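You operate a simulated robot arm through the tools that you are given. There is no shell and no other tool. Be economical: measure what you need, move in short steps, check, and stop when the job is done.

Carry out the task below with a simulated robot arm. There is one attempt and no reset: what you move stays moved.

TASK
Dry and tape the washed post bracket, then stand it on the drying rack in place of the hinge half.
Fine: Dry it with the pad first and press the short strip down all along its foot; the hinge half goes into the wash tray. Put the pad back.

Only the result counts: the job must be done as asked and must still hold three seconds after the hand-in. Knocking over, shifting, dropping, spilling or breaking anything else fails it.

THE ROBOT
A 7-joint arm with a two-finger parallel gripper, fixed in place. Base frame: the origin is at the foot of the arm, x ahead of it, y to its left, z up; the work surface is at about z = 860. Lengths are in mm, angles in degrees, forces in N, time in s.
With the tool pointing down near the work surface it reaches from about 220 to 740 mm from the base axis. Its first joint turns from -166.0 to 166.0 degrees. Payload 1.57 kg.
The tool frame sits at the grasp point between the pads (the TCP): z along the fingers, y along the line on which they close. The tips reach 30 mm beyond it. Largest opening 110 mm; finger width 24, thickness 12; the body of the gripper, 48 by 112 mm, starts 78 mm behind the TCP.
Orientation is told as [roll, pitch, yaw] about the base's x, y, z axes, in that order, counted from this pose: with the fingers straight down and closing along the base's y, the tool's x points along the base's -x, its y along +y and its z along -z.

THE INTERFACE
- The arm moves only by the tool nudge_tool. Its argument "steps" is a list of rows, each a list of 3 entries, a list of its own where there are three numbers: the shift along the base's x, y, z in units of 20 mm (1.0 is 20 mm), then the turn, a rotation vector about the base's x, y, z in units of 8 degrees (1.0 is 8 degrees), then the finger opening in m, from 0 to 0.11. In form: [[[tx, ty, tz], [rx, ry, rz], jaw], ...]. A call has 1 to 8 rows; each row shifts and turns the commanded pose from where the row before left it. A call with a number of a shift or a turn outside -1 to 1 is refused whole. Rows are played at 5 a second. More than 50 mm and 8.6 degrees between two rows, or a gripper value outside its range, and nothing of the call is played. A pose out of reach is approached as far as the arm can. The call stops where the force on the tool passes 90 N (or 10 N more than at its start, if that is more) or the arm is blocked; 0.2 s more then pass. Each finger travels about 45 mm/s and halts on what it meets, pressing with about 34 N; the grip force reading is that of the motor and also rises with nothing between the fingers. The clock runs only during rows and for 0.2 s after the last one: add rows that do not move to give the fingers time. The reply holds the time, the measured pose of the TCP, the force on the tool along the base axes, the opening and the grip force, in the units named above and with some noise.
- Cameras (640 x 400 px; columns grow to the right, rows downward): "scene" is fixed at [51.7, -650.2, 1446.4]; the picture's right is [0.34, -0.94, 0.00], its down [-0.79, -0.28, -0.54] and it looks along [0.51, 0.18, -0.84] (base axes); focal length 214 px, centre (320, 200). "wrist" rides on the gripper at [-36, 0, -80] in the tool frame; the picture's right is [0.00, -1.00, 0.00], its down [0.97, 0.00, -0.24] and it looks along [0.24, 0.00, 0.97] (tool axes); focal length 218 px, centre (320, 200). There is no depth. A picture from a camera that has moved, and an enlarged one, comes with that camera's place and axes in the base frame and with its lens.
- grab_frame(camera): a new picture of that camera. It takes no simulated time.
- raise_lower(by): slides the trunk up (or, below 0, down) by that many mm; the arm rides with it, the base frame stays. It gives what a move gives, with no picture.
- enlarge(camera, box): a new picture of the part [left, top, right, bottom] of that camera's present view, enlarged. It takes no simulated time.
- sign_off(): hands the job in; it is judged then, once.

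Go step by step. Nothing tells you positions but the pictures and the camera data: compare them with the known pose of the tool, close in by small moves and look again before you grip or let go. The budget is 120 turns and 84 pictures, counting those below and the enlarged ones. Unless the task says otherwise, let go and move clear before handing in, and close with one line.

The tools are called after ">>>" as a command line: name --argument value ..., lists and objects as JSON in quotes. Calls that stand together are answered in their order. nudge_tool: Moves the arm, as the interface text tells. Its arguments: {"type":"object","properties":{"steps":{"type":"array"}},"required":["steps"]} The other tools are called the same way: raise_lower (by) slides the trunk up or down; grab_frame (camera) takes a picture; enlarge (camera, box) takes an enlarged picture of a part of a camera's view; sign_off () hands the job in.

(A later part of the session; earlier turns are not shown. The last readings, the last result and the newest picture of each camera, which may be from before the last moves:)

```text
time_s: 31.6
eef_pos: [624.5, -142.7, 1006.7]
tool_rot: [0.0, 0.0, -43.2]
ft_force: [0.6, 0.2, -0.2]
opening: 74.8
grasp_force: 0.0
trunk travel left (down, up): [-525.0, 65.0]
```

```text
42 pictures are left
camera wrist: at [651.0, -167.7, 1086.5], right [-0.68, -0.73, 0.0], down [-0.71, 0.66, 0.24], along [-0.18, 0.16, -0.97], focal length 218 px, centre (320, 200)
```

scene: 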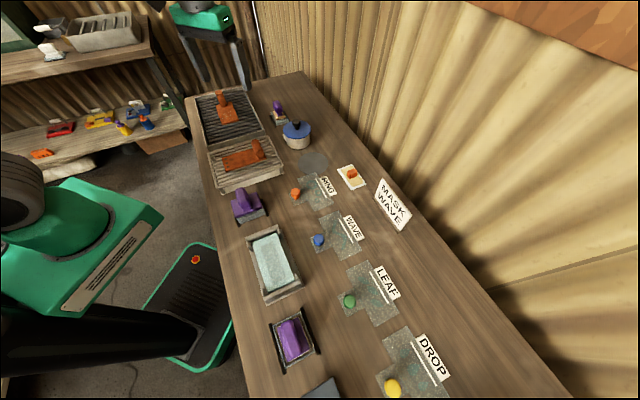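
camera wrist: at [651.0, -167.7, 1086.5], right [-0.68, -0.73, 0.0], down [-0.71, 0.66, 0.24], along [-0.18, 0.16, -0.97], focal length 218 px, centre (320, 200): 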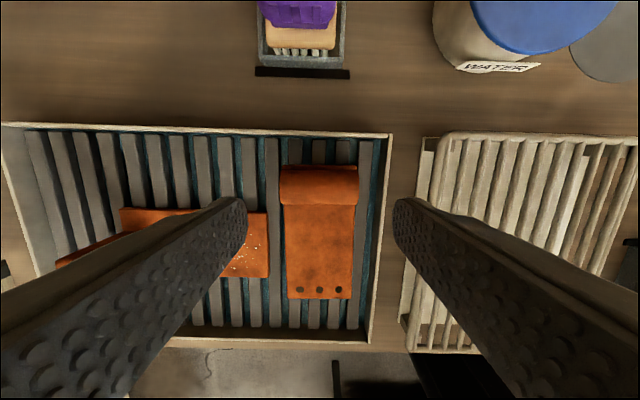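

The hinge half is in the wash tray. The tool by the hinge is a bristle brush, so the drying pad must be one of the two nearer purple ones; I go over the one beside the rack.

>>> nudge_tool --steps '[[[-1, -0.6, 0.5], [0, 0, 0], 0.11], [[-1, -0.6, 0.5], [0, 0, 0], 0.11], [[-1, -0.6, 0], [0, 0, 0], 0.11], [[-1, -0.6, 0], [0, 0, 0], 0.11], [[-1, -0.6, 0], [0, 0, 0], 0.11], [[-1, -0.6, 0], [0, 0, 0], 0.11], [[-1, -0.6, 0], [0, 0, 0], 0.11], [[-1, -0.6, 0], [0, 0, 0], 0.11]]'

>>> nudge_tool --steps '[[[-1, -0.7, 0], [0, 0, 0], 0.11], [[-1, -0.7, 0], [0, 0, 0], 0.11], [[-1, -0.7, 0], [0, 0, 0], 0.11], [[-1, -0.7, 0], [0, 0, 0], 0.11], [[-1, -0.7, 0], [0, 0, 0], 0.11], [[-1, -0.7, 0], [0, 0, 0], 0.11], [[-1, -0.7, 0], [0, 0, 0], 0.11]]'

>>> grab_frame --camera "wrist"

>>> enlarge --camera "scene" --box '[215, 165, 315, 235]'

```text
time_s: 33.4
eef_pos: [466.0, -240.4, 1024.3]
tool_rot: [0.0, 0.1, -43.2]
ft_force: [-0.5, -0.5, -0.3]
opening: 109.8
grasp_force: 0.0
trunk travel left (down, up): [-525.0, 65.0]
```

```text
time_s: 35.0
eef_pos: [324.4, -336.6, 1025.6]
tool_rot: [0.0, 0.0, -43.2]
ft_force: [0.1, -0.1, -0.6]
opening: 109.8
grasp_force: 0.2
trunk travel left (down, up): [-525.0, 65.0]
```

```text
41 pictures are left
camera wrist: at [351.2, -362.4, 1106.0], right [-0.68, -0.73, 0.0], down [-0.71, 0.66, 0.24], along [-0.17, 0.16, -0.97], focal length 218 px, centre (320, 200)
```

wrist: 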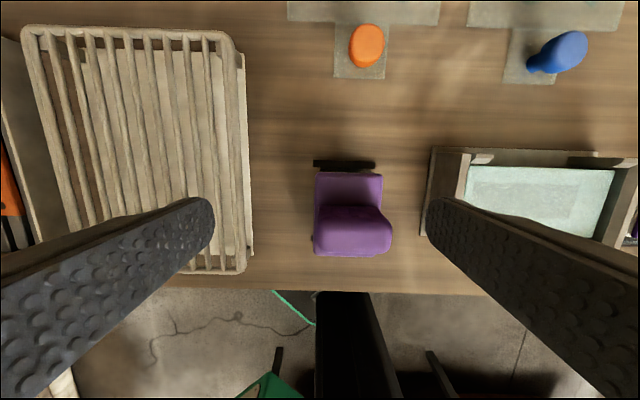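

```text
5.71 times, centred on (265, 200) of scene
camera zoom: at [51.7, -650.2, 1446.4], right [0.34, -0.94, 0.0], down [-0.79, -0.28, -0.54], along [0.51, 0.18, -0.84], focal length 1226 px, centre (634, 200)
```

zoom: 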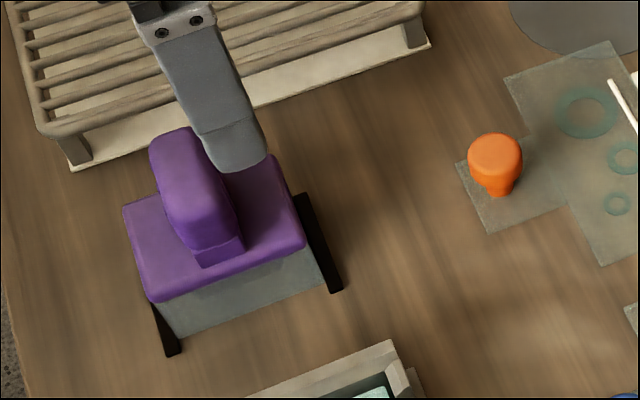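

The tool beside the rack has a fin handle (top ≈ (287,-336,955)) running along the bench; I turn the gripper 90° to close across its thickness.

>>> nudge_tool --steps '[[[-0.4, 0, 0.5], [0, 0, 1], 0.11], [[-0.4, 0, 0], [0, 0, 1], 0.11], [[-0.4, 0, 0], [0, 0, 1], 0.11], [[-0.4, 0, 0], [0, 0, 1], 0.11], [[-0.25, 0, 0], [0, 0, 1], 0.11], [[0, 0, 0], [0, 0, 1], 0.11], [[0, 0, 0], [0, 0, 1], 0.11], [[0, 0, 0], [0, 0, 1], 0.11]]'

>>> nudge_tool --steps '[[[0, 0, 0], [0, 0, 1], 0.11], [[0, 0, 0], [0, 0, 1], 0.11], [[0, 0, 0], [0, 0, 1], 0.11], [[0, 0, -0.5], [0, 0, 0.25], 0.11], [[0, 0, 0], [0, 0, 0], 0.11]]'

>>> grab_frame --camera "wrist"

```text
time_s: 36.8
eef_pos: [287.3, -337.3, 1035.5]
tool_rot: [0.0, 0.0, 20.9]
ft_force: [0.1, 0.1, 0.7]
opening: 110.1
grasp_force: 0.1
trunk travel left (down, up): [-525.0, 65.0]
```

```text
time_s: 38.0
eef_pos: [287.3, -337.0, 1025.5]
tool_rot: [0.0, 0.1, 46.8]
ft_force: [-0.1, -0.4, 0.6]
opening: 110.0
grasp_force: 0.0
trunk travel left (down, up): [-525.0, 65.0]
```

```text
39 pictures are left
camera wrist: at [312.5, -311.1, 1105.7], right [0.73, -0.68, 0.0], down [-0.66, -0.71, 0.24], along [-0.16, -0.18, -0.97], focal length 218 px, centre (320, 200)
```

wrist: 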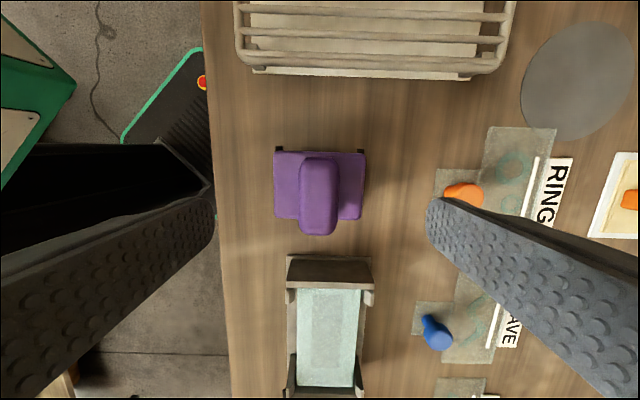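

Handle is centred under the gripper. Descend and close.

>>> nudge_tool --steps '[[[0, 0, -1], [0, 0, 0], 0.08], [[0, 0, -1], [0, 0, 0], 0.08], [[0, 0, -1], [0, 0, 0], 0.08], [[0, 0, -0.85], [0, 0, 0], 0.06], [[0, 0, 0], [0, 0, 0], 0.01], [[0, 0, 0], [0, 0, 0], 0.01], [[0, 0, 0], [0, 0, 0], 0.01], [[0, 0, 0], [0, 0, 0], 0.01]]'

>>> nudge_tool --steps '[[[0, 0, 0.5], [0, 0, 0], 0.01], [[0, 0, 0.5], [0, 0, 0], 0.01], [[0, 0, 1], [0, 0, 0], 0.01], [[0, 0, 1], [0, 0, 0], 0.01], [[0, 0, 1], [0, 0, 0], 0.01]]'

>>> enlarge --camera "scene" --box '[215, 140, 305, 230]'

```text
time_s: 39.8
eef_pos: [288.1, -336.2, 949.1]
tool_rot: [0.0, 0.0, 46.8]
ft_force: [-2.1, 0.9, 0.1]
opening: 28.0
grasp_force: 30.3
trunk travel left (down, up): [-525.0, 65.0]
```

```text
time_s: 41.0
eef_pos: [286.8, -336.9, 1029.5]
tool_rot: [0.0, 0.0, 46.8]
ft_force: [-0.8, 0.3, -2.4]
opening: 27.6
grasp_force: 33.8
trunk travel left (down, up): [-525.0, 65.0]
```

```text
4.44 times, centred on (260, 185) of scene
camera zoom: at [51.7, -650.2, 1446.4], right [0.34, -0.94, 0.0], down [-0.79, -0.28, -0.54], along [0.51, 0.18, -0.84], focal length 953 px, centre (587, 267)
```

zoom: 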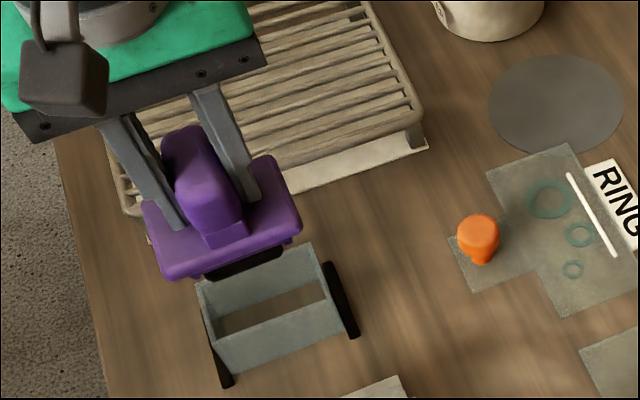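

This one has a dark layer under it. I'll raise and tilt it to show its underside to the scene camera.

>>> nudge_tool --steps '[[[0, 0, 1], [-0.8, 0.6, 0], 0.01], [[0, 0, 1], [-0.8, 0.6, 0], 0.01], [[0, 0, 1], [-0.8, 0.6, 0], 0.01], [[0, 0, 1], [-0.8, 0.6, 0], 0.01], [[0, 0, 0.5], [-0.8, 0.6, 0], 0.01], [[0, 0, 0.5], [-0.8, 0.6, 0], 0.01]]'

>>> enlarge --camera "scene" --box '[205, 120, 325, 220]'

```text
time_s: 42.4
eef_pos: [287.0, -337.7, 1128.4]
tool_rot: [-7.1, 47.8, 43.5]
ft_force: [0.3, -0.4, -2.3]
opening: 27.6
grasp_force: 33.5
trunk travel left (down, up): [-525.0, 65.0]
```

```text
4.00 times, centred on (265, 170) of scene
camera zoom: at [51.7, -650.2, 1446.4], right [0.34, -0.94, 0.0], down [-0.79, -0.28, -0.54], along [0.51, 0.18, -0.84], focal length 858 px, centre (540, 320)
```

zoom: 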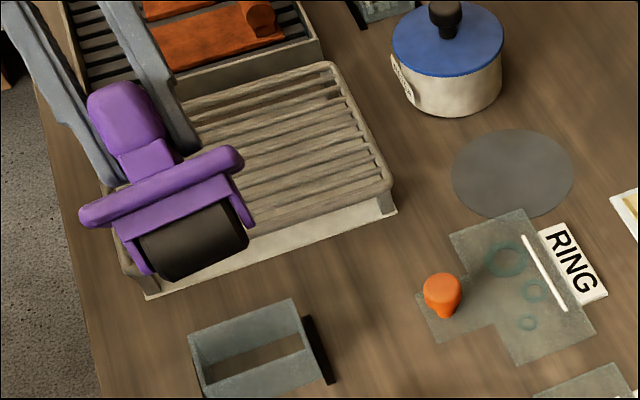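

It is a rubber roller (useful later to press the strip), not the pad. Back into its tray exactly as it was.

>>> nudge_tool --steps '[[[0, 0, 0], [0.8, -0.6, 0], 0.01], [[0, 0, 0], [0.8, -0.6, 0], 0.01], [[0, 0, -1], [0.8, -0.6, 0], 0.01], [[0, 0, -1], [0.8, -0.6, 0], 0.01], [[0, 0, -1], [0.8, -0.6, 0], 0.01], [[0, 0, -1], [0.8, -0.6, 0], 0.01], [[0, 0, -1], [0, 0, 0], 0.01], [[0, 0, 0], [0, 0, 0], 0.01]]'

```text
time_s: 44.2
eef_pos: [287.9, -336.8, 1029.5]
tool_rot: [0.0, 0.0, 46.7]
ft_force: [0.4, -0.8, -2.4]
opening: 27.6
grasp_force: 33.7
trunk travel left (down, up): [-525.0, 65.0]
```

>>> nudge_tool --steps '[[[0, 0, -1], [0, 0, 0], 0.01], [[0, 0, -1], [0, 0, 0], 0.01], [[0, 0, -1], [0, 0, 0], 0.01], [[0, 0, -0.5], [0, 0, 0], 0.01], [[0, 0, -0.4], [0, 0, 0], 0.01], [[0, 0, 0], [0, 0, 0], 0.01]]'

>>> enlarge --camera "scene" --box '[215, 160, 305, 230]'

```text
time_s: 45.6
eef_pos: [288.7, -336.5, 949.9]
tool_rot: [0.0, 0.0, 46.8]
ft_force: [0.4, 0.3, -2.3]
opening: 27.6
grasp_force: 34.0
trunk travel left (down, up): [-525.0, 65.0]
```

```text
5.71 times, centred on (260, 195) of scene
camera zoom: at [51.7, -650.2, 1446.4], right [0.34, -0.94, 0.0], down [-0.79, -0.28, -0.54], along [0.51, 0.18, -0.84], focal length 1226 px, centre (663, 229)
```

zoom: 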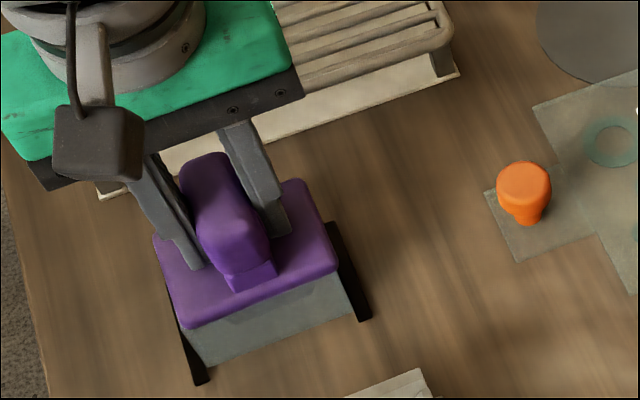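

>>> nudge_tool --steps '[[[0, 0, -0.1], [0, 0, 0], 0.01], [[0, 0, 0], [0, 0, 0], 0.04], [[0, 0, 0], [0, 0, 0], 0.05], [[0, 0, 0], [0, 0, 0], 0.05], [[0, 0, 1], [0, 0, 0], 0.05], [[0, 0, 1], [0, 0, 0], 0.05], [[0, 0, 1], [0, 0, 0], 0.05], [[0, 0, 1], [0, 0, 0], 0.05]]'

```text
time_s: 47.4
eef_pos: [288.3, -335.6, 1027.8]
tool_rot: [0.0, 0.0, 46.8]
ft_force: [0.7, 0.3, -0.1]
opening: 50.2
grasp_force: 0.1
trunk travel left (down, up): [-525.0, 65.0]
```

Roller is back. Now to the tool at the far end, with the same yaw.

>>> nudge_tool --steps '[[[-1, -0.97, 0.3], [0, 0, 0], 0.08], [[-1, -0.97, 0.3], [0, 0, 0], 0.08], [[-1, -0.97, 0], [0, 0, 0], 0.11], [[-1, -0.97, 0], [0, 0, 0], 0.11], [[-1, -0.97, 0], [0, 0, 0], 0.11], [[-1, -0.97, 0], [0, 0, 0], 0.11], [[-1, -0.97, 0], [0, 0, 0], 0.11], [[-1, -0.97, 0], [0, 0, 0], 0.11]]'

>>> nudge_tool --steps '[[[-1, -0.97, 0], [0, 0, 0], 0.11], [[-1, -0.97, 0], [0, 0, 0], 0.11], [[-1, -0.97, 0], [0, 0, 0], 0.11], [[-1, -0.97, 0], [0, 0, 0], 0.11], [[0, 0, 0], [0, 0, 0], 0.11]]'

>>> grab_frame --camera "wrist"

>>> enlarge --camera "scene" --box '[250, 290, 340, 380]'

```text
time_s: 49.2
eef_pos: [128.0, -490.7, 1041.0]
tool_rot: [0.1, 0.0, 46.8]
ft_force: [0.4, 0.0, -0.1]
opening: 109.8
grasp_force: 0.1
trunk travel left (down, up): [-525.0, 65.0]
```

```text
time_s: 50.4
eef_pos: [48.7, -568.6, 1041.2]
tool_rot: [-0.1, 0.0, 46.7]
ft_force: [-0.1, -0.3, 0.0]
opening: 109.8
grasp_force: 0.0
trunk travel left (down, up): [-525.0, 65.0]
```

```text
35 pictures are left
camera wrist: at [73.0, -543.7, 1121.0], right [0.73, -0.68, 0.0], down [-0.66, -0.71, 0.24], along [-0.16, -0.17, -0.97], focal length 218 px, centre (320, 200)
```

wrist: 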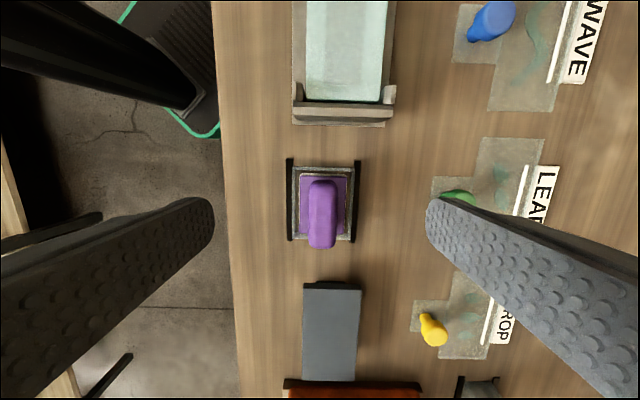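

```text
4.44 times, centred on (295, 335) of scene
camera zoom: at [51.7, -650.2, 1446.4], right [0.34, -0.94, 0.0], down [-0.79, -0.28, -0.54], along [0.51, 0.18, -0.84], focal length 953 px, centre (431, -400)
```

zoom: 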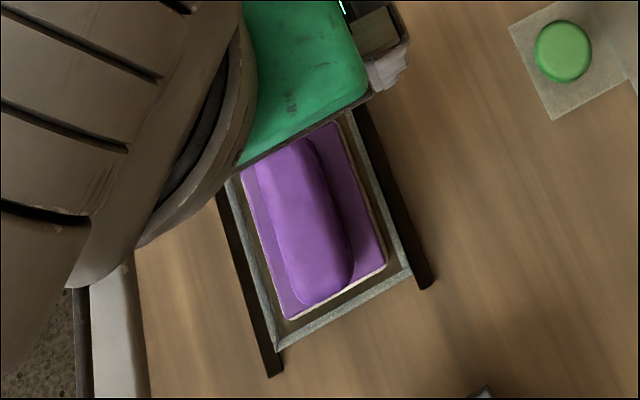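

The pad in its tray is centred near (33.5,-590). Align over it and descend partway, then look.

>>> nudge_tool --steps '[[[-0.73, -1, 0], [0, 0, 0], 0.08], [[0, 0, -1], [0, 0, 0], 0.08], [[0, 0, -1], [0, 0, 0], 0.08], [[0, 0, -1], [0, 0, 0], 0.08], [[0, 0, 0], [0, 0, 0], 0.08]]'

>>> grab_frame --camera "wrist"

```text
time_s: 51.6
eef_pos: [32.8, -590.4, 982.8]
tool_rot: [0.0, 0.0, 46.9]
ft_force: [-0.1, -0.2, -0.2]
opening: 79.8
grasp_force: 0.1
trunk travel left (down, up): [-525.0, 65.0]
```

```text
33 pictures are left
camera wrist: at [58.4, -563.7, 1061.6], right [0.73, -0.68, 0.0], down [-0.66, -0.71, 0.24], along [-0.16, -0.18, -0.97], focal length 218 px, centre (320, 200)
```

wrist: 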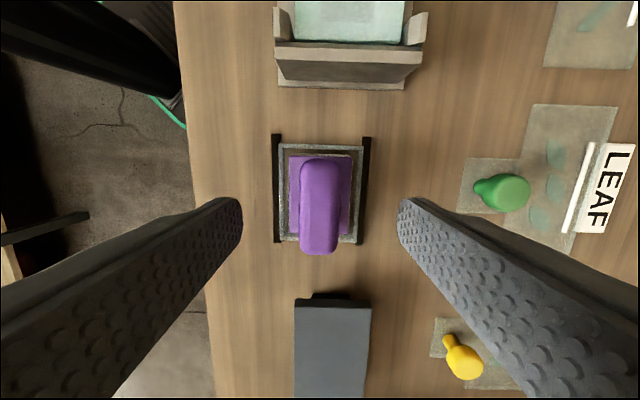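

Handle top is about z 915. Descend to z≈914 and grip.

>>> nudge_tool --steps '[[[-0.1, -0.1, -1], [0, 0, 0], 0.06], [[0, 0, -1], [0, 0, 0], 0.06], [[0, 0, -0.8], [0, 0, 0], 0.06], [[0, 0, -0.6], [0, 0, 0], 0.06], [[0, 0, 0], [0, 0, 0], 0.06], [[0, 0, 0], [0, 0, 0], 0.01], [[0, 0, 0], [0, 0, 0], 0.01], [[0, 0, 0], [0, 0, 0], 0.01]]'

```text
time_s: 53.4
eef_pos: [30.9, -591.6, 913.2]
tool_rot: [-0.1, 0.1, 46.8]
ft_force: [0.4, -0.1, 1.0]
opening: 27.7
grasp_force: 22.7
trunk travel left (down, up): [-525.0, 65.0]
```

Gripped at 27.7 mm. Lift straight and tilt it toward the scene camera to verify its face.

>>> nudge_tool --steps '[[[0, 0, 0], [0, 0, 0], 0.01], [[0, 0, 0.5], [0, 0, 0], 0.01], [[0, 0, 0.5], [0, 0, 0], 0.01], [[0, 0, 1], [0, 0, 0], 0.01], [[0, 0, 1], [0, 0, 0], 0.01], [[0, 0, 1], [0, 0, 0], 0.01], [[0, 0, 1], [0, 0, 0], 0.01], [[0, 0, 1], [0, 0, 0], 0.01]]'

>>> nudge_tool --steps '[[[1, 0.97, 0], [0, 0, 0], 0.01], [[1, 0.97, 0], [0, 0, 0], 0.01], [[1, 0.97, 0], [-0.8, 0.6, 0], 0.01], [[1, 0.97, 0], [-0.8, 0.6, 0], 0.01], [[1, 0.97, 0], [-0.8, 0.6, 0], 0.01], [[1, 0.97, 0], [-0.8, 0.6, 0], 0.01], [[1, 0.97, 0], [-0.8, 0.6, 0], 0.01], [[1, 0.97, 0], [-0.8, 0.6, 0], 0.01]]'

>>> enlarge --camera "scene" --box '[210, 150, 350, 300]'

```text
time_s: 55.2
eef_pos: [31.0, -590.2, 1033.2]
tool_rot: [0.0, 0.0, 46.9]
ft_force: [0.1, -0.5, -1.0]
opening: 27.6
grasp_force: 34.2
trunk travel left (down, up): [-525.0, 65.0]
```

```text
time_s: 57.0
eef_pos: [191.7, -434.7, 1032.9]
tool_rot: [-7.1, 47.9, 43.6]
ft_force: [0.3, 0.3, -2.1]
opening: 27.5
grasp_force: 34.1
trunk travel left (down, up): [-525.0, 65.0]
```

```text
2.67 times, centred on (280, 225) of scene
camera zoom: at [51.7, -650.2, 1446.4], right [0.34, -0.94, 0.0], down [-0.79, -0.28, -0.54], along [0.51, 0.18, -0.84], focal length 572 px, centre (427, 133)
```

zoom: 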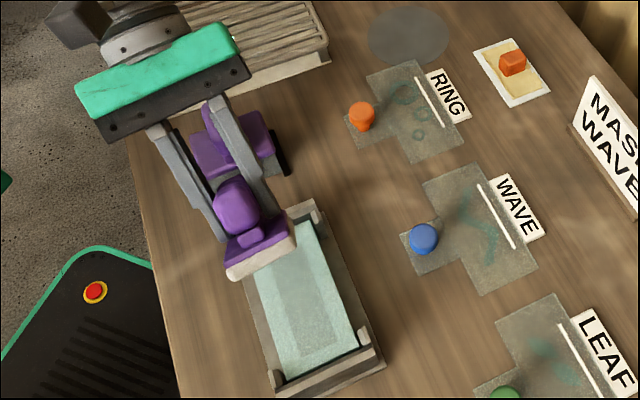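

It is a cream felt pad: the drying pad. Untilt and carry it over the bracket's foot in the wash tray.

>>> nudge_tool --steps '[[[1, 0.9, 0], [0.8, -0.6, 0], 0.01], [[1, 0.9, 0], [0.8, -0.6, 0], 0.01], [[1, 0.9, 0], [0.8, -0.6, 0], 0.01], [[1, 0.9, 0], [0.8, -0.6, 0], 0.01], [[1, 0.9, 0], [0.8, -0.6, 0], 0.01], [[1, 0.9, 0], [0.8, -0.6, 0], 0.01], [[1, 0.9, 0], [0, 0, 0], 0.01], [[1, 0.9, 0], [0, 0, 0], 0.01]]'

>>> nudge_tool --steps '[[[1, 0.9, 0], [0, 0, 0], 0.01], [[1, 0.9, 0], [0, 0, 0], 0.01], [[1, 0.9, 0], [0, 0, 0], 0.01], [[1, 0.9, 0], [0, 0, 0], 0.01], [[1, 0.9, 0], [0, 0, 0], 0.01], [[1, 0.9, 0], [0, 0, 0], 0.01], [[1, 0.9, 0], [0, 0, 0], 0.01], [[1, 0.9, 0], [0, 0, 0], 0.01]]'

>>> nudge_tool --steps '[[[1, 0.9, 0], [0, 0, 0], 0.01], [[1, 0.9, 0], [0, 0, 0], 0.01], [[1, 0.9, 0], [0, 0, 0], 0.01], [[1, 0.85, 0], [0, 0, 0], 0.01], [[1, 0.85, 0], [0, 0, 0], 0.01], [[1, 0.8, 0], [0, 0, 0], 0.01], [[0, 0, 0], [0, 0, 0], 0.01]]'

>>> grab_frame --camera "wrist"

>>> enlarge --camera "scene" --box '[180, 70, 290, 180]'

```text
time_s: 58.8
eef_pos: [351.9, -291.7, 1033.4]
tool_rot: [0.0, 0.1, 46.7]
ft_force: [0.1, 0.2, -0.8]
opening: 27.5
grasp_force: 33.2
trunk travel left (down, up): [-525.0, 65.0]
```

```text
time_s: 60.6
eef_pos: [510.3, -147.4, 1031.7]
tool_rot: [-0.1, 0.0, 46.6]
ft_force: [0.3, 0.0, -2.0]
opening: 27.7
grasp_force: 33.8
trunk travel left (down, up): [-525.0, 65.0]
```

```text
time_s: 62.2
eef_pos: [632.7, -43.6, 1033.5]
tool_rot: [0.1, 0.0, 46.7]
ft_force: [-0.1, -1.5, -1.4]
opening: 27.6
grasp_force: 33.8
trunk travel left (down, up): [-525.0, 65.0]
```

```text
31 pictures are left
camera wrist: at [657.3, -17.5, 1113.2], right [0.73, -0.68, 0.0], down [-0.66, -0.71, 0.24], along [-0.17, -0.18, -0.97], focal length 218 px, centre (320, 200)
```

wrist: 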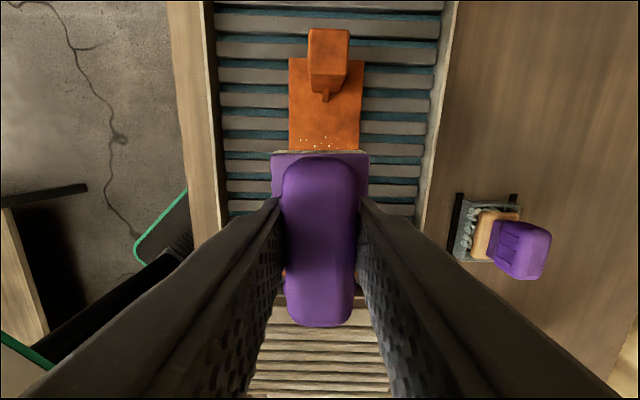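

```text
3.64 times, centred on (235, 125) of scene
camera zoom: at [51.7, -650.2, 1446.4], right [0.34, -0.94, 0.0], down [-0.79, -0.28, -0.54], along [0.51, 0.18, -0.84], focal length 780 px, centre (629, 473)
```

zoom: 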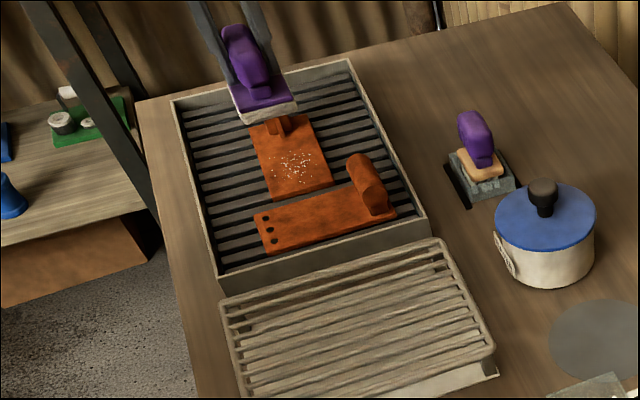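

Pad is over the foot. Align over the droplets and lower toward contact.

>>> nudge_tool --steps '[[[0.72, 0.52, 0], [0, 0, 0], 0.01], [[0, 0, -1], [0, 0, 0], 0.01], [[0, 0, -1], [0, 0, 0], 0.01], [[0, 0, -1], [0, 0, 0], 0.01], [[0, 0, -0.7], [0, 0, 0], 0.01], [[0, 0, 0], [0, 0, 0], 0.01]]'

>>> enlarge --camera "scene" --box '[180, 70, 290, 180]'

```text
time_s: 63.6
eef_pos: [647.0, -33.8, 958.6]
tool_rot: [0.0, 0.0, 46.8]
ft_force: [-0.2, 0.2, -0.9]
opening: 27.7
grasp_force: 33.8
trunk travel left (down, up): [-525.0, 65.0]
```

```text
3.64 times, centred on (235, 125) of scene
camera zoom: at [51.7, -650.2, 1446.4], right [0.34, -0.94, 0.0], down [-0.79, -0.28, -0.54], along [0.51, 0.18, -0.84], focal length 780 px, centre (629, 473)
```

zoom: 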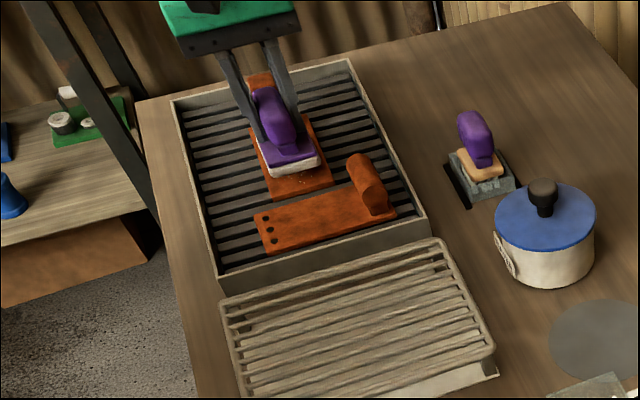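

>>> nudge_tool --steps '[[[0, 0, -0.25], [0, 0, 0], 0.01], [[0, 0, -0.25], [0, 0, 0], 0.01], [[0, 0, -0.25], [0, 0, 0], 0.01], [[0, 0, 0], [0, 0, 0], 0.01]]'

```text
time_s: 64.6
eef_pos: [645.3, -34.6, 944.6]
tool_rot: [0.1, 0.0, 46.8]
ft_force: [-0.3, 0.1, -1.9]
opening: 27.9
grasp_force: 34.2
trunk travel left (down, up): [-525.0, 65.0]
```

>>> nudge_tool --steps '[[[0, 0, -0.15], [0, 0, 0], 0.01], [[0, 0, -0.15], [0, 0, 0], 0.01], [[0, 0, 0], [0, 0, 0], 0.01]]'

```text
time_s: 65.4
eef_pos: [645.6, -33.8, 943.8]
tool_rot: [-0.4, -0.2, 46.7]
ft_force: [-2.9, -1.9, 33.9]
opening: 27.6
grasp_force: 33.9
trunk travel left (down, up): [-525.0, 65.0]
```

Contact. Ease off to a light pressure and wipe along the foot.

>>> nudge_tool --steps '[[[0, 0, 0.2], [0, 0, 0], 0.01], [[0.3, 0.32, 0], [0, 0, 0], 0.01], [[0.3, 0.32, 0], [0, 0, 0], 0.01], [[-0.3, -0.32, 0], [0, 0, 0], 0.01], [[-0.3, -0.32, 0], [0, 0, 0], 0.01], [[-0.3, -0.32, 0], [0, 0, 0], 0.01], [[-0.3, -0.32, 0], [0, 0, 0], 0.01], [[0, 0, 0], [0, 0, 0], 0.01]]'

>>> enlarge --camera "scene" --box '[190, 80, 290, 170]'

```text
time_s: 67.2
eef_pos: [634.7, -45.6, 944.2]
tool_rot: [-0.4, 0.0, 46.7]
ft_force: [11.3, 9.9, 24.0]
opening: 27.8
grasp_force: 34.2
trunk travel left (down, up): [-525.0, 65.0]
```

```text
4.44 times, centred on (240, 125) of scene
camera zoom: at [51.7, -650.2, 1446.4], right [0.34, -0.94, 0.0], down [-0.79, -0.28, -0.54], along [0.51, 0.18, -0.84], focal length 953 px, centre (676, 533)
```

zoom: 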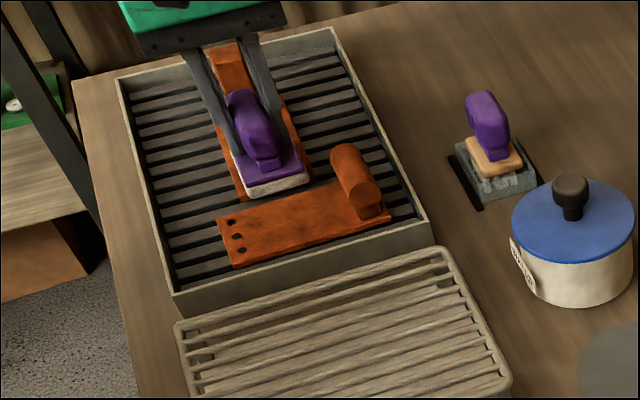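

>>> nudge_tool --steps '[[[0, 0, 0.12], [0, 0, 0], 0.01], [[0.25, -0.24, 0], [0, 0, 0], 0.01], [[0.3, 0.32, 0], [0, 0, 0], 0.01], [[0.3, 0.32, 0], [0, 0, 0], 0.01], [[0.3, 0.32, 0], [0, 0, 0], 0.01], [[0.3, 0.32, 0], [0, 0, 0], 0.01], [[-0.25, 0.24, 0], [0, 0, 0], 0.01], [[-0.25, 0.24, 0], [0, 0, 0], 0.01]]'

>>> nudge_tool --steps '[[[-0.3, -0.32, 0], [0, 0, 0], 0.01], [[-0.3, -0.32, 0], [0, 0, 0], 0.01], [[-0.3, -0.32, 0], [0, 0, 0], 0.01], [[-0.3, -0.32, 0], [0, 0, 0], 0.01], [[0, 0, 0], [0, 0, 0], 0.01]]'

>>> nudge_tool --steps '[[[0, 0, 1], [0, 0, 0], 0.01], [[0, 0, 1], [0, 0, 0], 0.01], [[0, 0, 1], [0, 0, 0], 0.01], [[-0.68, -0.73, 0.7], [0, 0, 0], 0.01], [[-0.68, -0.73, 0], [0, 0, 0], 0.01], [[-0.68, -0.73, 0], [0, 0, 0], 0.01], [[-0.68, -0.73, 0], [0, 0, 0], 0.01], [[-0.68, -0.73, 0], [0, 0, 0], 0.01]]'

>>> enlarge --camera "scene" --box '[190, 80, 290, 170]'

>>> enlarge --camera "wrist" --box '[200, 0, 440, 150]'

```text
time_s: 69.0
eef_pos: [652.3, -14.9, 943.4]
tool_rot: [0.0, 0.0, 46.8]
ft_force: [3.1, -1.5, 4.5]
opening: 27.5
grasp_force: 34.2
trunk travel left (down, up): [-525.0, 65.0]
```

```text
time_s: 70.2
eef_pos: [628.3, -41.8, 943.9]
tool_rot: [-0.1, 0.0, 46.8]
ft_force: [0.2, 0.5, 1.6]
opening: 27.6
grasp_force: 34.1
trunk travel left (down, up): [-525.0, 65.0]
```

```text
time_s: 72.0
eef_pos: [560.9, -114.5, 1018.1]
tool_rot: [0.0, 0.0, 46.8]
ft_force: [0.4, 0.1, -0.8]
opening: 27.7
grasp_force: 33.9
trunk travel left (down, up): [-525.0, 65.0]
```

```text
4.44 times, centred on (240, 125) of scene
camera zoom: at [51.7, -650.2, 1446.4], right [0.34, -0.94, 0.0], down [-0.79, -0.28, -0.54], along [0.51, 0.18, -0.84], focal length 953 px, centre (676, 533)
```

zoom: 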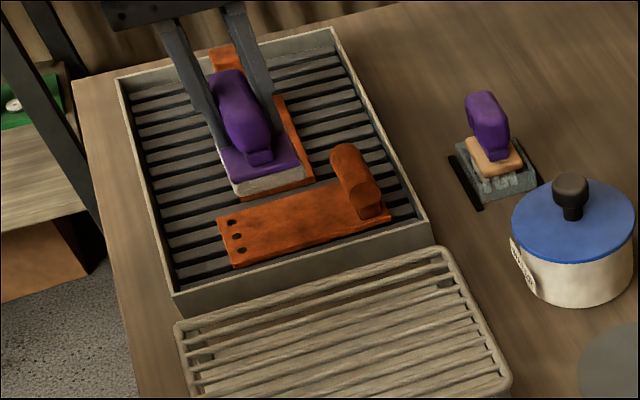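

```text
2.67 times, centred on (320, 75) of wrist
camera zoom: at [585.7, -89.3, 1097.5], right [0.73, -0.68, 0.0], down [-0.66, -0.71, 0.24], along [-0.16, -0.18, -0.97], focal length 582 px, centre (320, 533)
```

zoom: 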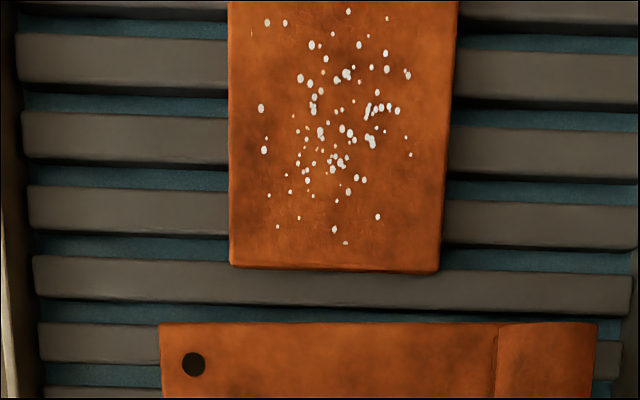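

The droplets are still there and the foot did not move, so the pressure or coverage was too light. I go back and wipe more thoroughly with a firmer, steady pressure.

>>> nudge_tool --steps '[[[0.86, 0.89, 0], [0, 0, 0], 0.01], [[0.86, 0.89, 0], [0, 0, 0], 0.01], [[0.86, 0.89, 0], [0, 0, 0], 0.01], [[0.86, 0.89, 0], [0, 0, 0], 0.01], [[0, 0, -1], [0, 0, 0], 0.01], [[0, 0, -1], [0, 0, 0], 0.01], [[0, 0, -1], [0, 0, 0], 0.01], [[0, 0, -0.9], [0, 0, 0], 0.01]]'

>>> nudge_tool --steps '[[[0.2, 0.21, 0], [0, 0, 0], 0.01], [[0.2, 0.21, 0], [0, 0, 0], 0.01], [[0.2, 0.21, 0], [0, 0, 0], 0.01], [[0.2, 0.21, 0], [0, 0, 0], 0.01], [[0.2, 0.21, 0], [0, 0, 0], 0.01], [[0.2, 0.21, 0], [0, 0, 0], 0.01], [[0.2, 0.21, 0], [0, 0, 0], 0.01], [[0, 0, 0], [0, 0, 0], 0.01]]'

```text
time_s: 73.8
eef_pos: [630.0, -42.8, 942.5]
tool_rot: [-0.3, -0.1, 46.8]
ft_force: [-4.5, 1.1, 16.9]
opening: 27.7
grasp_force: 33.7
trunk travel left (down, up): [-525.0, 65.0]
```

```text
time_s: 75.6
eef_pos: [654.2, -17.1, 942.4]
tool_rot: [-0.1, -0.2, 46.6]
ft_force: [-13.7, -15.7, 31.8]
opening: 27.6
grasp_force: 33.9
trunk travel left (down, up): [-525.0, 65.0]
```

>>> nudge_tool --steps '[[[0.25, -0.24, 0.05], [0, 0, 0], 0.01], [[0.25, -0.24, 0], [0, 0, 0], 0.01], [[-0.25, -0.26, 0], [0, 0, 0], 0.01], [[-0.25, -0.26, 0], [0, 0, 0], 0.01], [[-0.25, -0.26, 0], [0, 0, 0], 0.01], [[-0.25, -0.26, 0], [0, 0, 0], 0.01], [[-0.25, -0.26, 0], [0, 0, 0], 0.01], [[-0.2, -0.21, 0], [0, 0, 0], 0.01]]'

>>> nudge_tool --steps '[[[-0.25, 0.24, 0], [0, 0, 0], 0.01], [[0.25, 0.26, 0], [0, 0, 0], 0.01], [[0.25, 0.26, 0], [0, 0, 0], 0.01], [[0.25, 0.26, 0], [0, 0, 0], 0.01], [[0.25, 0.26, 0], [0, 0, 0], 0.01], [[0.25, 0.26, 0], [0, 0, 0], 0.01], [[0.2, 0.21, 0], [0, 0, 0], 0.01], [[0, 0, 0], [0, 0, 0], 0.01]]'

>>> enlarge --camera "scene" --box '[200, 80, 280, 150]'

```text
time_s: 77.4
eef_pos: [637.4, -54.1, 942.5]
tool_rot: [-0.2, 0.0, 46.8]
ft_force: [11.0, 12.4, 21.7]
opening: 27.5
grasp_force: 34.0
trunk travel left (down, up): [-525.0, 65.0]
```

```text
time_s: 79.2
eef_pos: [660.2, -18.1, 943.1]
tool_rot: [0.0, 0.0, 46.8]
ft_force: [-13.6, -12.2, 22.0]
opening: 27.6
grasp_force: 33.5
trunk travel left (down, up): [-525.0, 65.0]
```

```text
5.71 times, centred on (240, 115) of scene
camera zoom: at [51.7, -650.2, 1446.4], right [0.34, -0.94, 0.0], down [-0.79, -0.28, -0.54], along [0.51, 0.18, -0.84], focal length 1226 px, centre (777, 686)
```

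zoom: 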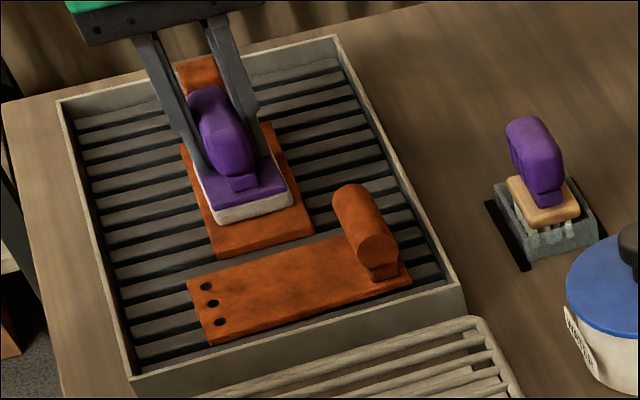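

The exposed near part now looks dry. Lift and check the rest.

>>> nudge_tool --steps '[[[0, 0, 1], [0, 0, 0], 0.01], [[0, 0, 1], [0, 0, 0], 0.01], [[0, 0, 1], [0, 0, 0], 0.01], [[-0.68, -0.73, 0.7], [0, 0, 0], 0.01], [[-1, -1, 0], [0, 0, 0], 0.01], [[-1, -1, 0], [0, 0, 0], 0.01], [[-1, -1, 0], [0, 0, 0], 0.01], [[-1, -1, 0], [0, 0, 0], 0.01]]'

>>> enlarge --camera "wrist" --box '[200, 0, 440, 150]'

```text
time_s: 81.0
eef_pos: [567.6, -113.3, 1016.2]
tool_rot: [-0.1, 0.1, 46.7]
ft_force: [0.0, -0.2, -1.7]
opening: 27.5
grasp_force: 34.1
trunk travel left (down, up): [-525.0, 65.0]
```

```text
2.67 times, centred on (320, 75) of wrist
camera zoom: at [593.1, -87.1, 1096.8], right [0.73, -0.69, 0.0], down [-0.66, -0.71, 0.24], along [-0.16, -0.18, -0.97], focal length 582 px, centre (320, 533)
```

zoom: 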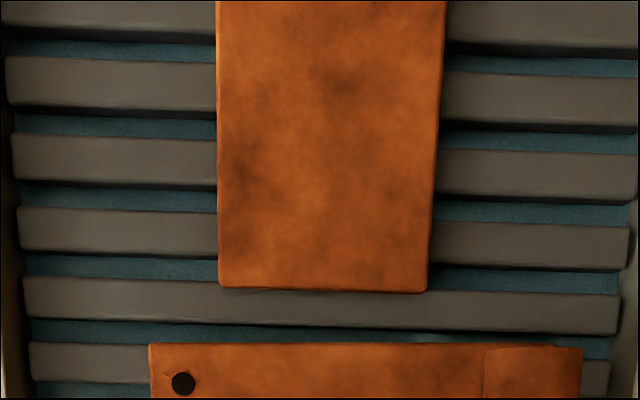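

Dry. Now the pad goes back to its tray.

>>> nudge_tool --steps '[[[-0.99, -0.88, 0.6], [0, 0, 0], 0.01], [[-0.99, -0.88, 0.6], [0, 0, 0], 0.01], [[-0.99, -0.88, 0], [0, 0, 0], 0.01], [[-0.99, -0.88, 0], [0, 0, 0], 0.01], [[-0.99, -0.88, 0], [0, 0, 0], 0.01], [[-0.99, -0.88, 0], [0, 0, 0], 0.01], [[-0.99, -0.88, 0], [0, 0, 0], 0.01], [[-0.99, -0.88, 0], [0, 0, 0], 0.01]]'

>>> nudge_tool --steps '[[[-0.99, -0.88, 0], [0, 0, 0], 0.01], [[-0.99, -0.88, 0], [0, 0, 0], 0.01], [[-0.99, -0.88, 0], [0, 0, 0], 0.01], [[-0.99, -0.88, 0], [0, 0, 0], 0.01], [[-0.99, -0.88, 0], [0, 0, 0], 0.01], [[-0.99, -0.88, 0], [0, 0, 0], 0.01], [[-0.99, -0.88, 0], [0, 0, 0], 0.01], [[-0.99, -0.88, 0], [0, 0, 0], 0.01]]'

>>> nudge_tool --steps '[[[-0.99, -0.88, 0], [0, 0, 0], 0.01], [[-0.99, -0.88, 0], [0, 0, 0], 0.01], [[-0.99, -0.88, 0], [0, 0, 0], 0.01], [[-0.99, -0.88, 0], [0, 0, 0], 0.01], [[-0.99, -0.88, 0], [0, 0, 0], 0.01], [[-0.99, -0.88, 0], [0, 0, 0], 0.01], [[-0.99, -0.88, 0], [0, 0, 0], 0.01], [[-0.99, -0.88, 0], [0, 0, 0], 0.01]]'

```text
time_s: 82.8
eef_pos: [409.3, -254.1, 1039.1]
tool_rot: [0.0, 0.0, 46.9]
ft_force: [-0.7, 0.3, -1.6]
opening: 27.7
grasp_force: 33.6
trunk travel left (down, up): [-525.0, 65.0]
```

```text
time_s: 84.6
eef_pos: [250.9, -395.4, 1039.3]
tool_rot: [0.0, 0.0, 46.7]
ft_force: [-0.6, 0.1, -1.4]
opening: 27.7
grasp_force: 33.6
trunk travel left (down, up): [-525.0, 65.0]
```

```text
time_s: 86.4
eef_pos: [94.0, -536.6, 1040.5]
tool_rot: [0.1, 0.0, 46.8]
ft_force: [-0.3, 0.7, -1.1]
opening: 27.6
grasp_force: 33.5
trunk travel left (down, up): [-525.0, 65.0]
```

>>> nudge_tool --steps '[[[-0.8, -0.68, 0], [0, 0, 0], 0.01], [[-0.8, -0.68, 0], [0, 0, 0], 0.01], [[-0.8, -0.68, 0], [0, 0, 0], 0.01], [[-0.7, -0.68, 0], [0, 0, 0], 0.01], [[0, 0, -1], [0, 0, 0], 0.01], [[0, 0, -1], [0, 0, 0], 0.01], [[0, 0, -1], [0, 0, 0], 0.01], [[0, 0, -0.8], [0, 0, 0], 0.01]]'

>>> nudge_tool --steps '[[[0, 0, 0], [0, 0, 0], 0.01]]'

>>> enlarge --camera "scene" --box '[255, 295, 335, 375]'

>>> grab_frame --camera "wrist"

```text
time_s: 88.2
eef_pos: [29.7, -591.4, 962.8]
tool_rot: [0.0, 0.0, 46.8]
ft_force: [0.1, 0.3, -1.1]
opening: 27.5
grasp_force: 33.7
trunk travel left (down, up): [-525.0, 65.0]
```

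```text
time_s: 88.6
eef_pos: [30.5, -590.5, 963.6]
tool_rot: [0.0, -0.1, 46.9]
ft_force: [-0.4, -0.4, -1.1]
opening: 27.8
grasp_force: 33.4
trunk travel left (down, up): [-525.0, 65.0]
```

```text
5.00 times, centred on (295, 335) of scene
camera zoom: at [51.7, -650.2, 1446.4], right [0.34, -0.94, 0.0], down [-0.79, -0.28, -0.54], along [0.51, 0.18, -0.84], focal length 1072 px, centre (445, -475)
```

zoom: 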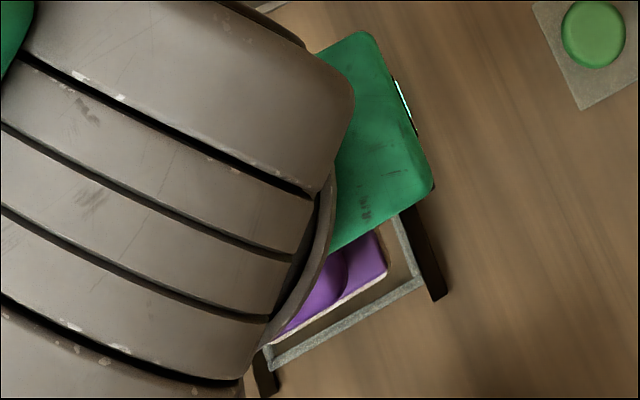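

```text
22 pictures are left
camera wrist: at [56.1, -564.9, 1042.9], right [0.73, -0.68, 0.0], down [-0.66, -0.71, 0.24], along [-0.16, -0.17, -0.97], focal length 218 px, centre (320, 200)
```

wrist: 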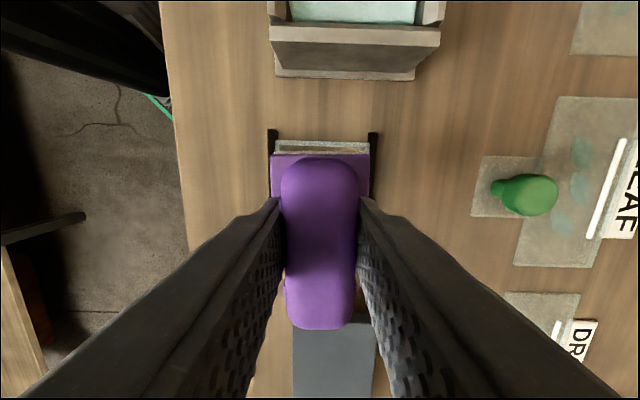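

Aligned with the tray; lower in.

>>> nudge_tool --steps '[[[0, 0, -1], [0, 0, 0], 0.01], [[0, 0, -0.7], [0, 0, 0], 0.01], [[0, 0, -0.4], [0, 0, 0], 0.01], [[0, 0, -0.2], [0, 0, 0], 0.01], [[0, 0, 0], [0, 0, 0], 0.01]]'

```text
time_s: 89.8
eef_pos: [30.8, -590.8, 915.6]
tool_rot: [0.1, 0.0, 46.7]
ft_force: [0.8, -0.5, -1.5]
opening: 27.6
grasp_force: 33.4
trunk travel left (down, up): [-525.0, 65.0]
```

>>> nudge_tool --steps '[[[0, 0, -0.12], [0, 0, 0], 0.01], [[0, 0, 0], [0, 0, 0], 0.01]]'

```text
time_s: 90.4
eef_pos: [30.7, -590.2, 914.6]
tool_rot: [0.0, 0.0, 46.8]
ft_force: [-1.2, -0.2, -1.2]
opening: 27.6
grasp_force: 33.4
trunk travel left (down, up): [-525.0, 65.0]
```

>>> nudge_tool --steps '[[[0, 0, -0.1], [0, 0, 0], 0.01], [[0, 0, 0], [0, 0, 0], 0.03], [[0, 0, 0], [0, 0, 0], 0.05], [[0, 0, 0], [0, 0, 0], 0.05], [[0, 0, 1], [0, 0, 0], 0.05], [[0, 0, 1], [0, 0, 0], 0.05], [[0, 0, 1], [0, 0, 0], 0.05], [[0, 0, 1], [0, 0, 0], 0.05]]'

>>> grab_frame --camera "wrist"

```text
time_s: 92.2
eef_pos: [28.5, -589.3, 993.3]
tool_rot: [0.0, 0.0, 46.8]
ft_force: [-0.3, -0.2, -0.2]
opening: 50.1
grasp_force: 0.1
trunk travel left (down, up): [-525.0, 65.0]
```

```text
21 pictures are left
camera wrist: at [54.9, -564.6, 1073.6], right [0.73, -0.69, 0.0], down [-0.66, -0.71, 0.24], along [-0.16, -0.18, -0.97], focal length 218 px, centre (320, 200)
```

wrist: 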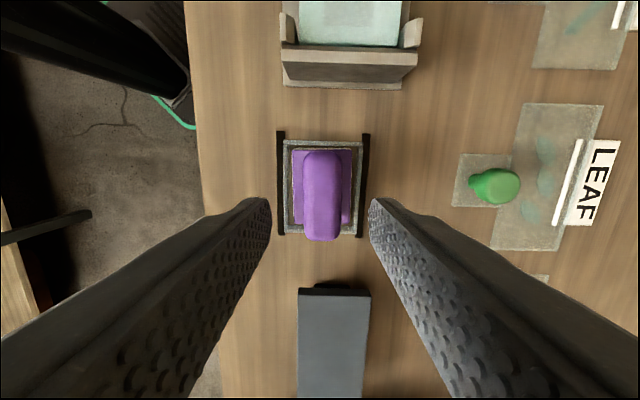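

The pad is back in its tray. Next the strip: move toward it while turning the gripper so it closes along the strip's length.

>>> nudge_tool --steps '[[[1, 0.3, 0.4], [0, 0, -1], 0.06], [[1, 0.3, 0], [0, 0, -1], 0.06], [[1, 0.3, 0], [0, 0, -1], 0.06], [[1, 0.3, 0], [0, 0, -1], 0.06], [[1, 0.3, 0], [0, 0, -1], 0.06], [[1, 0.2, 0], [0, 0, -1], 0.06], [[1, 0.2, 0], [0, 0, -1], 0.06], [[1, 0.2, 0], [0, 0, -1], 0.06]]'

>>> nudge_tool --steps '[[[1, 0.1, 0], [0, 0, -1], 0.06], [[1, 0.1, 0], [0, 0, -1], 0.06], [[1, 0, 0], [0, 0, -1], 0.06], [[1, 0, 0], [0, 0, -0.26], 0.06], [[1, 0, 0], [0, 0, 0], 0.06], [[1, 0, 0], [0, 0, 0], 0.06], [[1, 0, 0], [0, 0, 0], 0.06], [[1, 0, 0], [0, 0, 0], 0.06]]'

>>> nudge_tool --steps '[[[1, 0, 0], [0, 0, 0], 0.06], [[1, 0, 0], [0, 0, 0], 0.06], [[1, 0, 0], [0, 0, 0], 0.06], [[1, 0, -0.5], [0, 0, 0], 0.06], [[1, 0, -0.5], [0, 0, 0], 0.06], [[1, 0, -0.5], [0, 0, 0], 0.06], [[0, 0, 0], [0, 0, 0], 0.06]]'

```text
time_s: 94.0
eef_pos: [190.6, -549.9, 1001.1]
tool_rot: [0.0, 0.0, -17.4]
ft_force: [0.8, -0.3, -0.5]
opening: 60.1
grasp_force: 0.1
trunk travel left (down, up): [-525.0, 65.0]
```

```text
time_s: 95.8
eef_pos: [350.7, -544.6, 1001.9]
tool_rot: [0.0, -0.1, -43.4]
ft_force: [0.7, -0.1, 0.2]
opening: 60.3
grasp_force: 0.1
trunk travel left (down, up): [-525.0, 65.0]
```

```text
time_s: 97.4
eef_pos: [472.1, -544.3, 971.2]
tool_rot: [0.1, 0.0, -43.4]
ft_force: [0.4, -0.2, -0.2]
opening: 59.9
grasp_force: 0.1
trunk travel left (down, up): [-525.0, 65.0]
```

Reach is fine so far at r = 720. Continue outward over the strip.

>>> nudge_tool --steps '[[[0.6, -0.5, -0.4], [0, 0, 0], 0.06], [[0.6, -0.5, -0.4], [0, 0, 0], 0.06], [[0.6, -0.5, -0.4], [0, 0, 0], 0.06], [[0, 0, 0], [0, 0, 0], 0.06]]'

>>> grab_frame --camera "wrist"

```text
time_s: 98.4
eef_pos: [476.1, -544.0, 956.3]
tool_rot: [0.0, -0.1, -43.3]
ft_force: [1.0, -0.5, 0.4]
opening: 60.1
grasp_force: 0.2
out of reach, approached as far as the arm can: row 1, 2, 3
trunk travel left (down, up): [-525.0, 65.0]
```

```text
20 pictures are left
camera wrist: at [502.4, -569.4, 1036.3], right [-0.69, -0.73, 0.0], down [-0.71, 0.67, 0.24], along [-0.17, 0.17, -0.97], focal length 218 px, centre (320, 200)
```

wrist: 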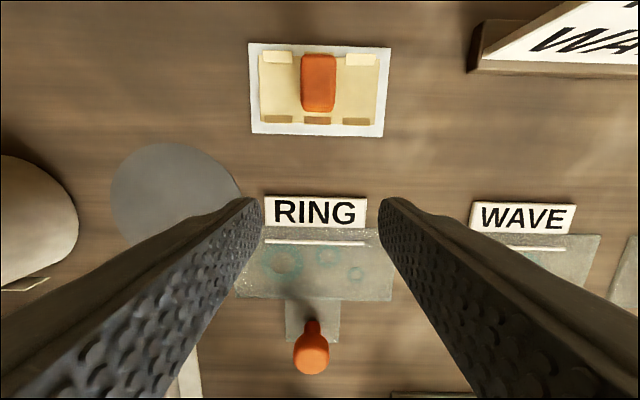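

The strip needs some outward tilt to be reached. Tilt 24° about the closing axis and continue outward.

>>> nudge_tool --steps '[[[0, 0, 0], [-0.686, -0.727, 0], 0.06], [[0, 0, 0], [-0.686, -0.727, 0], 0.06], [[0, 0, 0], [-0.686, -0.727, 0], 0.06], [[0.6, -0.55, 0], [0, 0, 0], 0.06], [[0.6, -0.55, 0], [0, 0, 0], 0.06], [[0.6, -0.55, 0], [0, 0, 0], 0.06], [[0.6, -0.55, 0], [0, 0, 0], 0.06], [[0, 0, 0], [0, 0, 0], 0.06]]'

>>> grab_frame --camera "wrist"

```text
time_s: 100.2
eef_pos: [491.7, -578.5, 966.3]
tool_rot: [-3.7, -10.5, -43.0]
ft_force: [0.2, 0.9, 0.4]
opening: 59.9
grasp_force: 0.3
out of reach, approached as far as the arm can: row 1, 3, 4, 5, 6, 7
trunk travel left (down, up): [-525.0, 65.0]
```

```text
19 pictures are left
camera wrist: at [510.9, -590.0, 1051.6], right [-0.69, -0.72, 0.06], down [-0.72, 0.69, 0.06], along [-0.09, -0.01, -1.0], focal length 218 px, centre (320, 200)
```

wrist: 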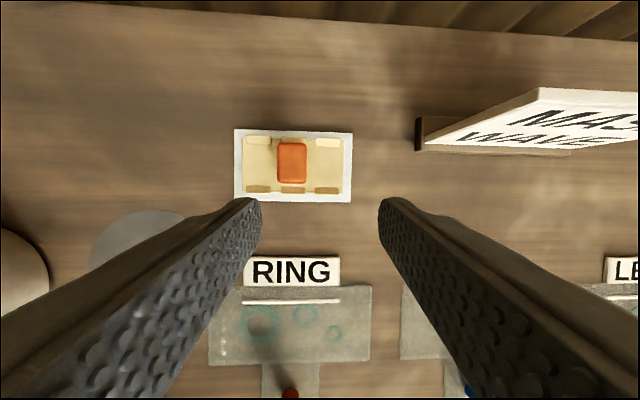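

The arm's shoulder is low; raising the trunk should extend the reach.

>>> raise_lower --by 65

>>> nudge_tool --steps '[[[0, 0, -1], [0, 0, 0], 0.06], [[0, 0, -1], [0, 0, 0], 0.06], [[0, 0, -1], [0, 0, 0], 0.06], [[0, 0, 0], [0, 0, 0], 0.06]]'

```text
time_s: 101.2
eef_pos: [491.3, -579.0, 1030.5]
tool_rot: [-3.7, -10.5, -43.1]
ft_force: [0.8, -0.4, -0.4]
opening: 59.8
grasp_force: 0.0
trunk travel left (down, up): [-590.0, 0.0]
```

```text
time_s: 102.2
eef_pos: [490.9, -577.0, 970.2]
tool_rot: [-3.8, -10.6, -43.2]
ft_force: [0.8, 0.5, 0.6]
opening: 59.9
grasp_force: 0.0
trunk travel left (down, up): [-590.0, 0.0]
```

>>> nudge_tool --steps '[[[0, 0, 0], [-0.23, -0.594, 0], 0.06], [[0, 0, 0], [-0.23, -0.594, 0], 0.06], [[0.6, -0.2, -0.5], [0, 0, 0], 0.06], [[0.6, -0.2, -0.5], [0, 0, 0], 0.06], [[0, 0, 0], [0, 0, 0], 0.06]]'

```text
time_s: 103.4
eef_pos: [530.2, -609.9, 955.4]
tool_rot: [0.3, -20.0, -44.1]
ft_force: [0.2, -0.2, 0.2]
opening: 60.1
grasp_force: 0.1
out of reach, approached as far as the arm can: row 1, 2
trunk travel left (down, up): [-590.0, 0.0]
```

>>> nudge_tool --steps '[[[-0.1, 0.5, -0.25], [0, 0, 0], 0.06], [[-0.1, 0.5, -0.25], [0, 0, 0], 0.06], [[0, 0, 0], [0, 0, 0], 0.06]]'

>>> grab_frame --camera "wrist"

```text
time_s: 104.2
eef_pos: [526.4, -589.6, 944.3]
tool_rot: [0.5, -19.8, -44.2]
ft_force: [0.8, -0.5, 1.0]
opening: 60.2
grasp_force: 0.0
trunk travel left (down, up): [-590.0, 0.0]
```

```text
18 pictures are left
camera wrist: at [530.8, -596.5, 1032.1], right [-0.7, -0.72, -0.01], down [-0.71, 0.69, -0.1], along [0.08, -0.07, -0.99], focal length 218 px, centre (320, 200)
```

wrist: 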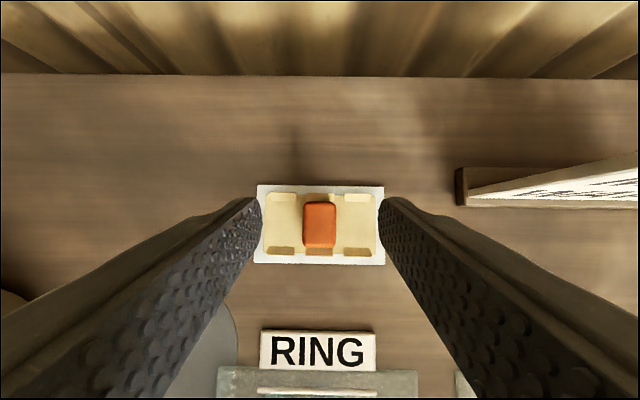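

Centred. Descend and close on the orange grip.

>>> nudge_tool --steps '[[[0, 0, -0.7], [0, 0, 0], 0.05], [[0, 0, -0.7], [0, 0, 0], 0.05], [[0, 0, -0.45], [0, 0, 0], 0.05], [[0, 0, 0], [0, 0, 0], 0.04], [[0, 0, 0], [0, 0, 0], 0.005], [[0, 0, 0], [0, 0, 0], 0.005], [[0, 0, 0], [0, 0, 0], 0.005]]'

```text
time_s: 105.8
eef_pos: [525.3, -591.7, 908.3]
tool_rot: [0.5, -19.9, -44.2]
ft_force: [0.0, 0.3, 0.7]
opening: 20.6
grasp_force: 29.7
trunk travel left (down, up): [-590.0, 0.0]
```

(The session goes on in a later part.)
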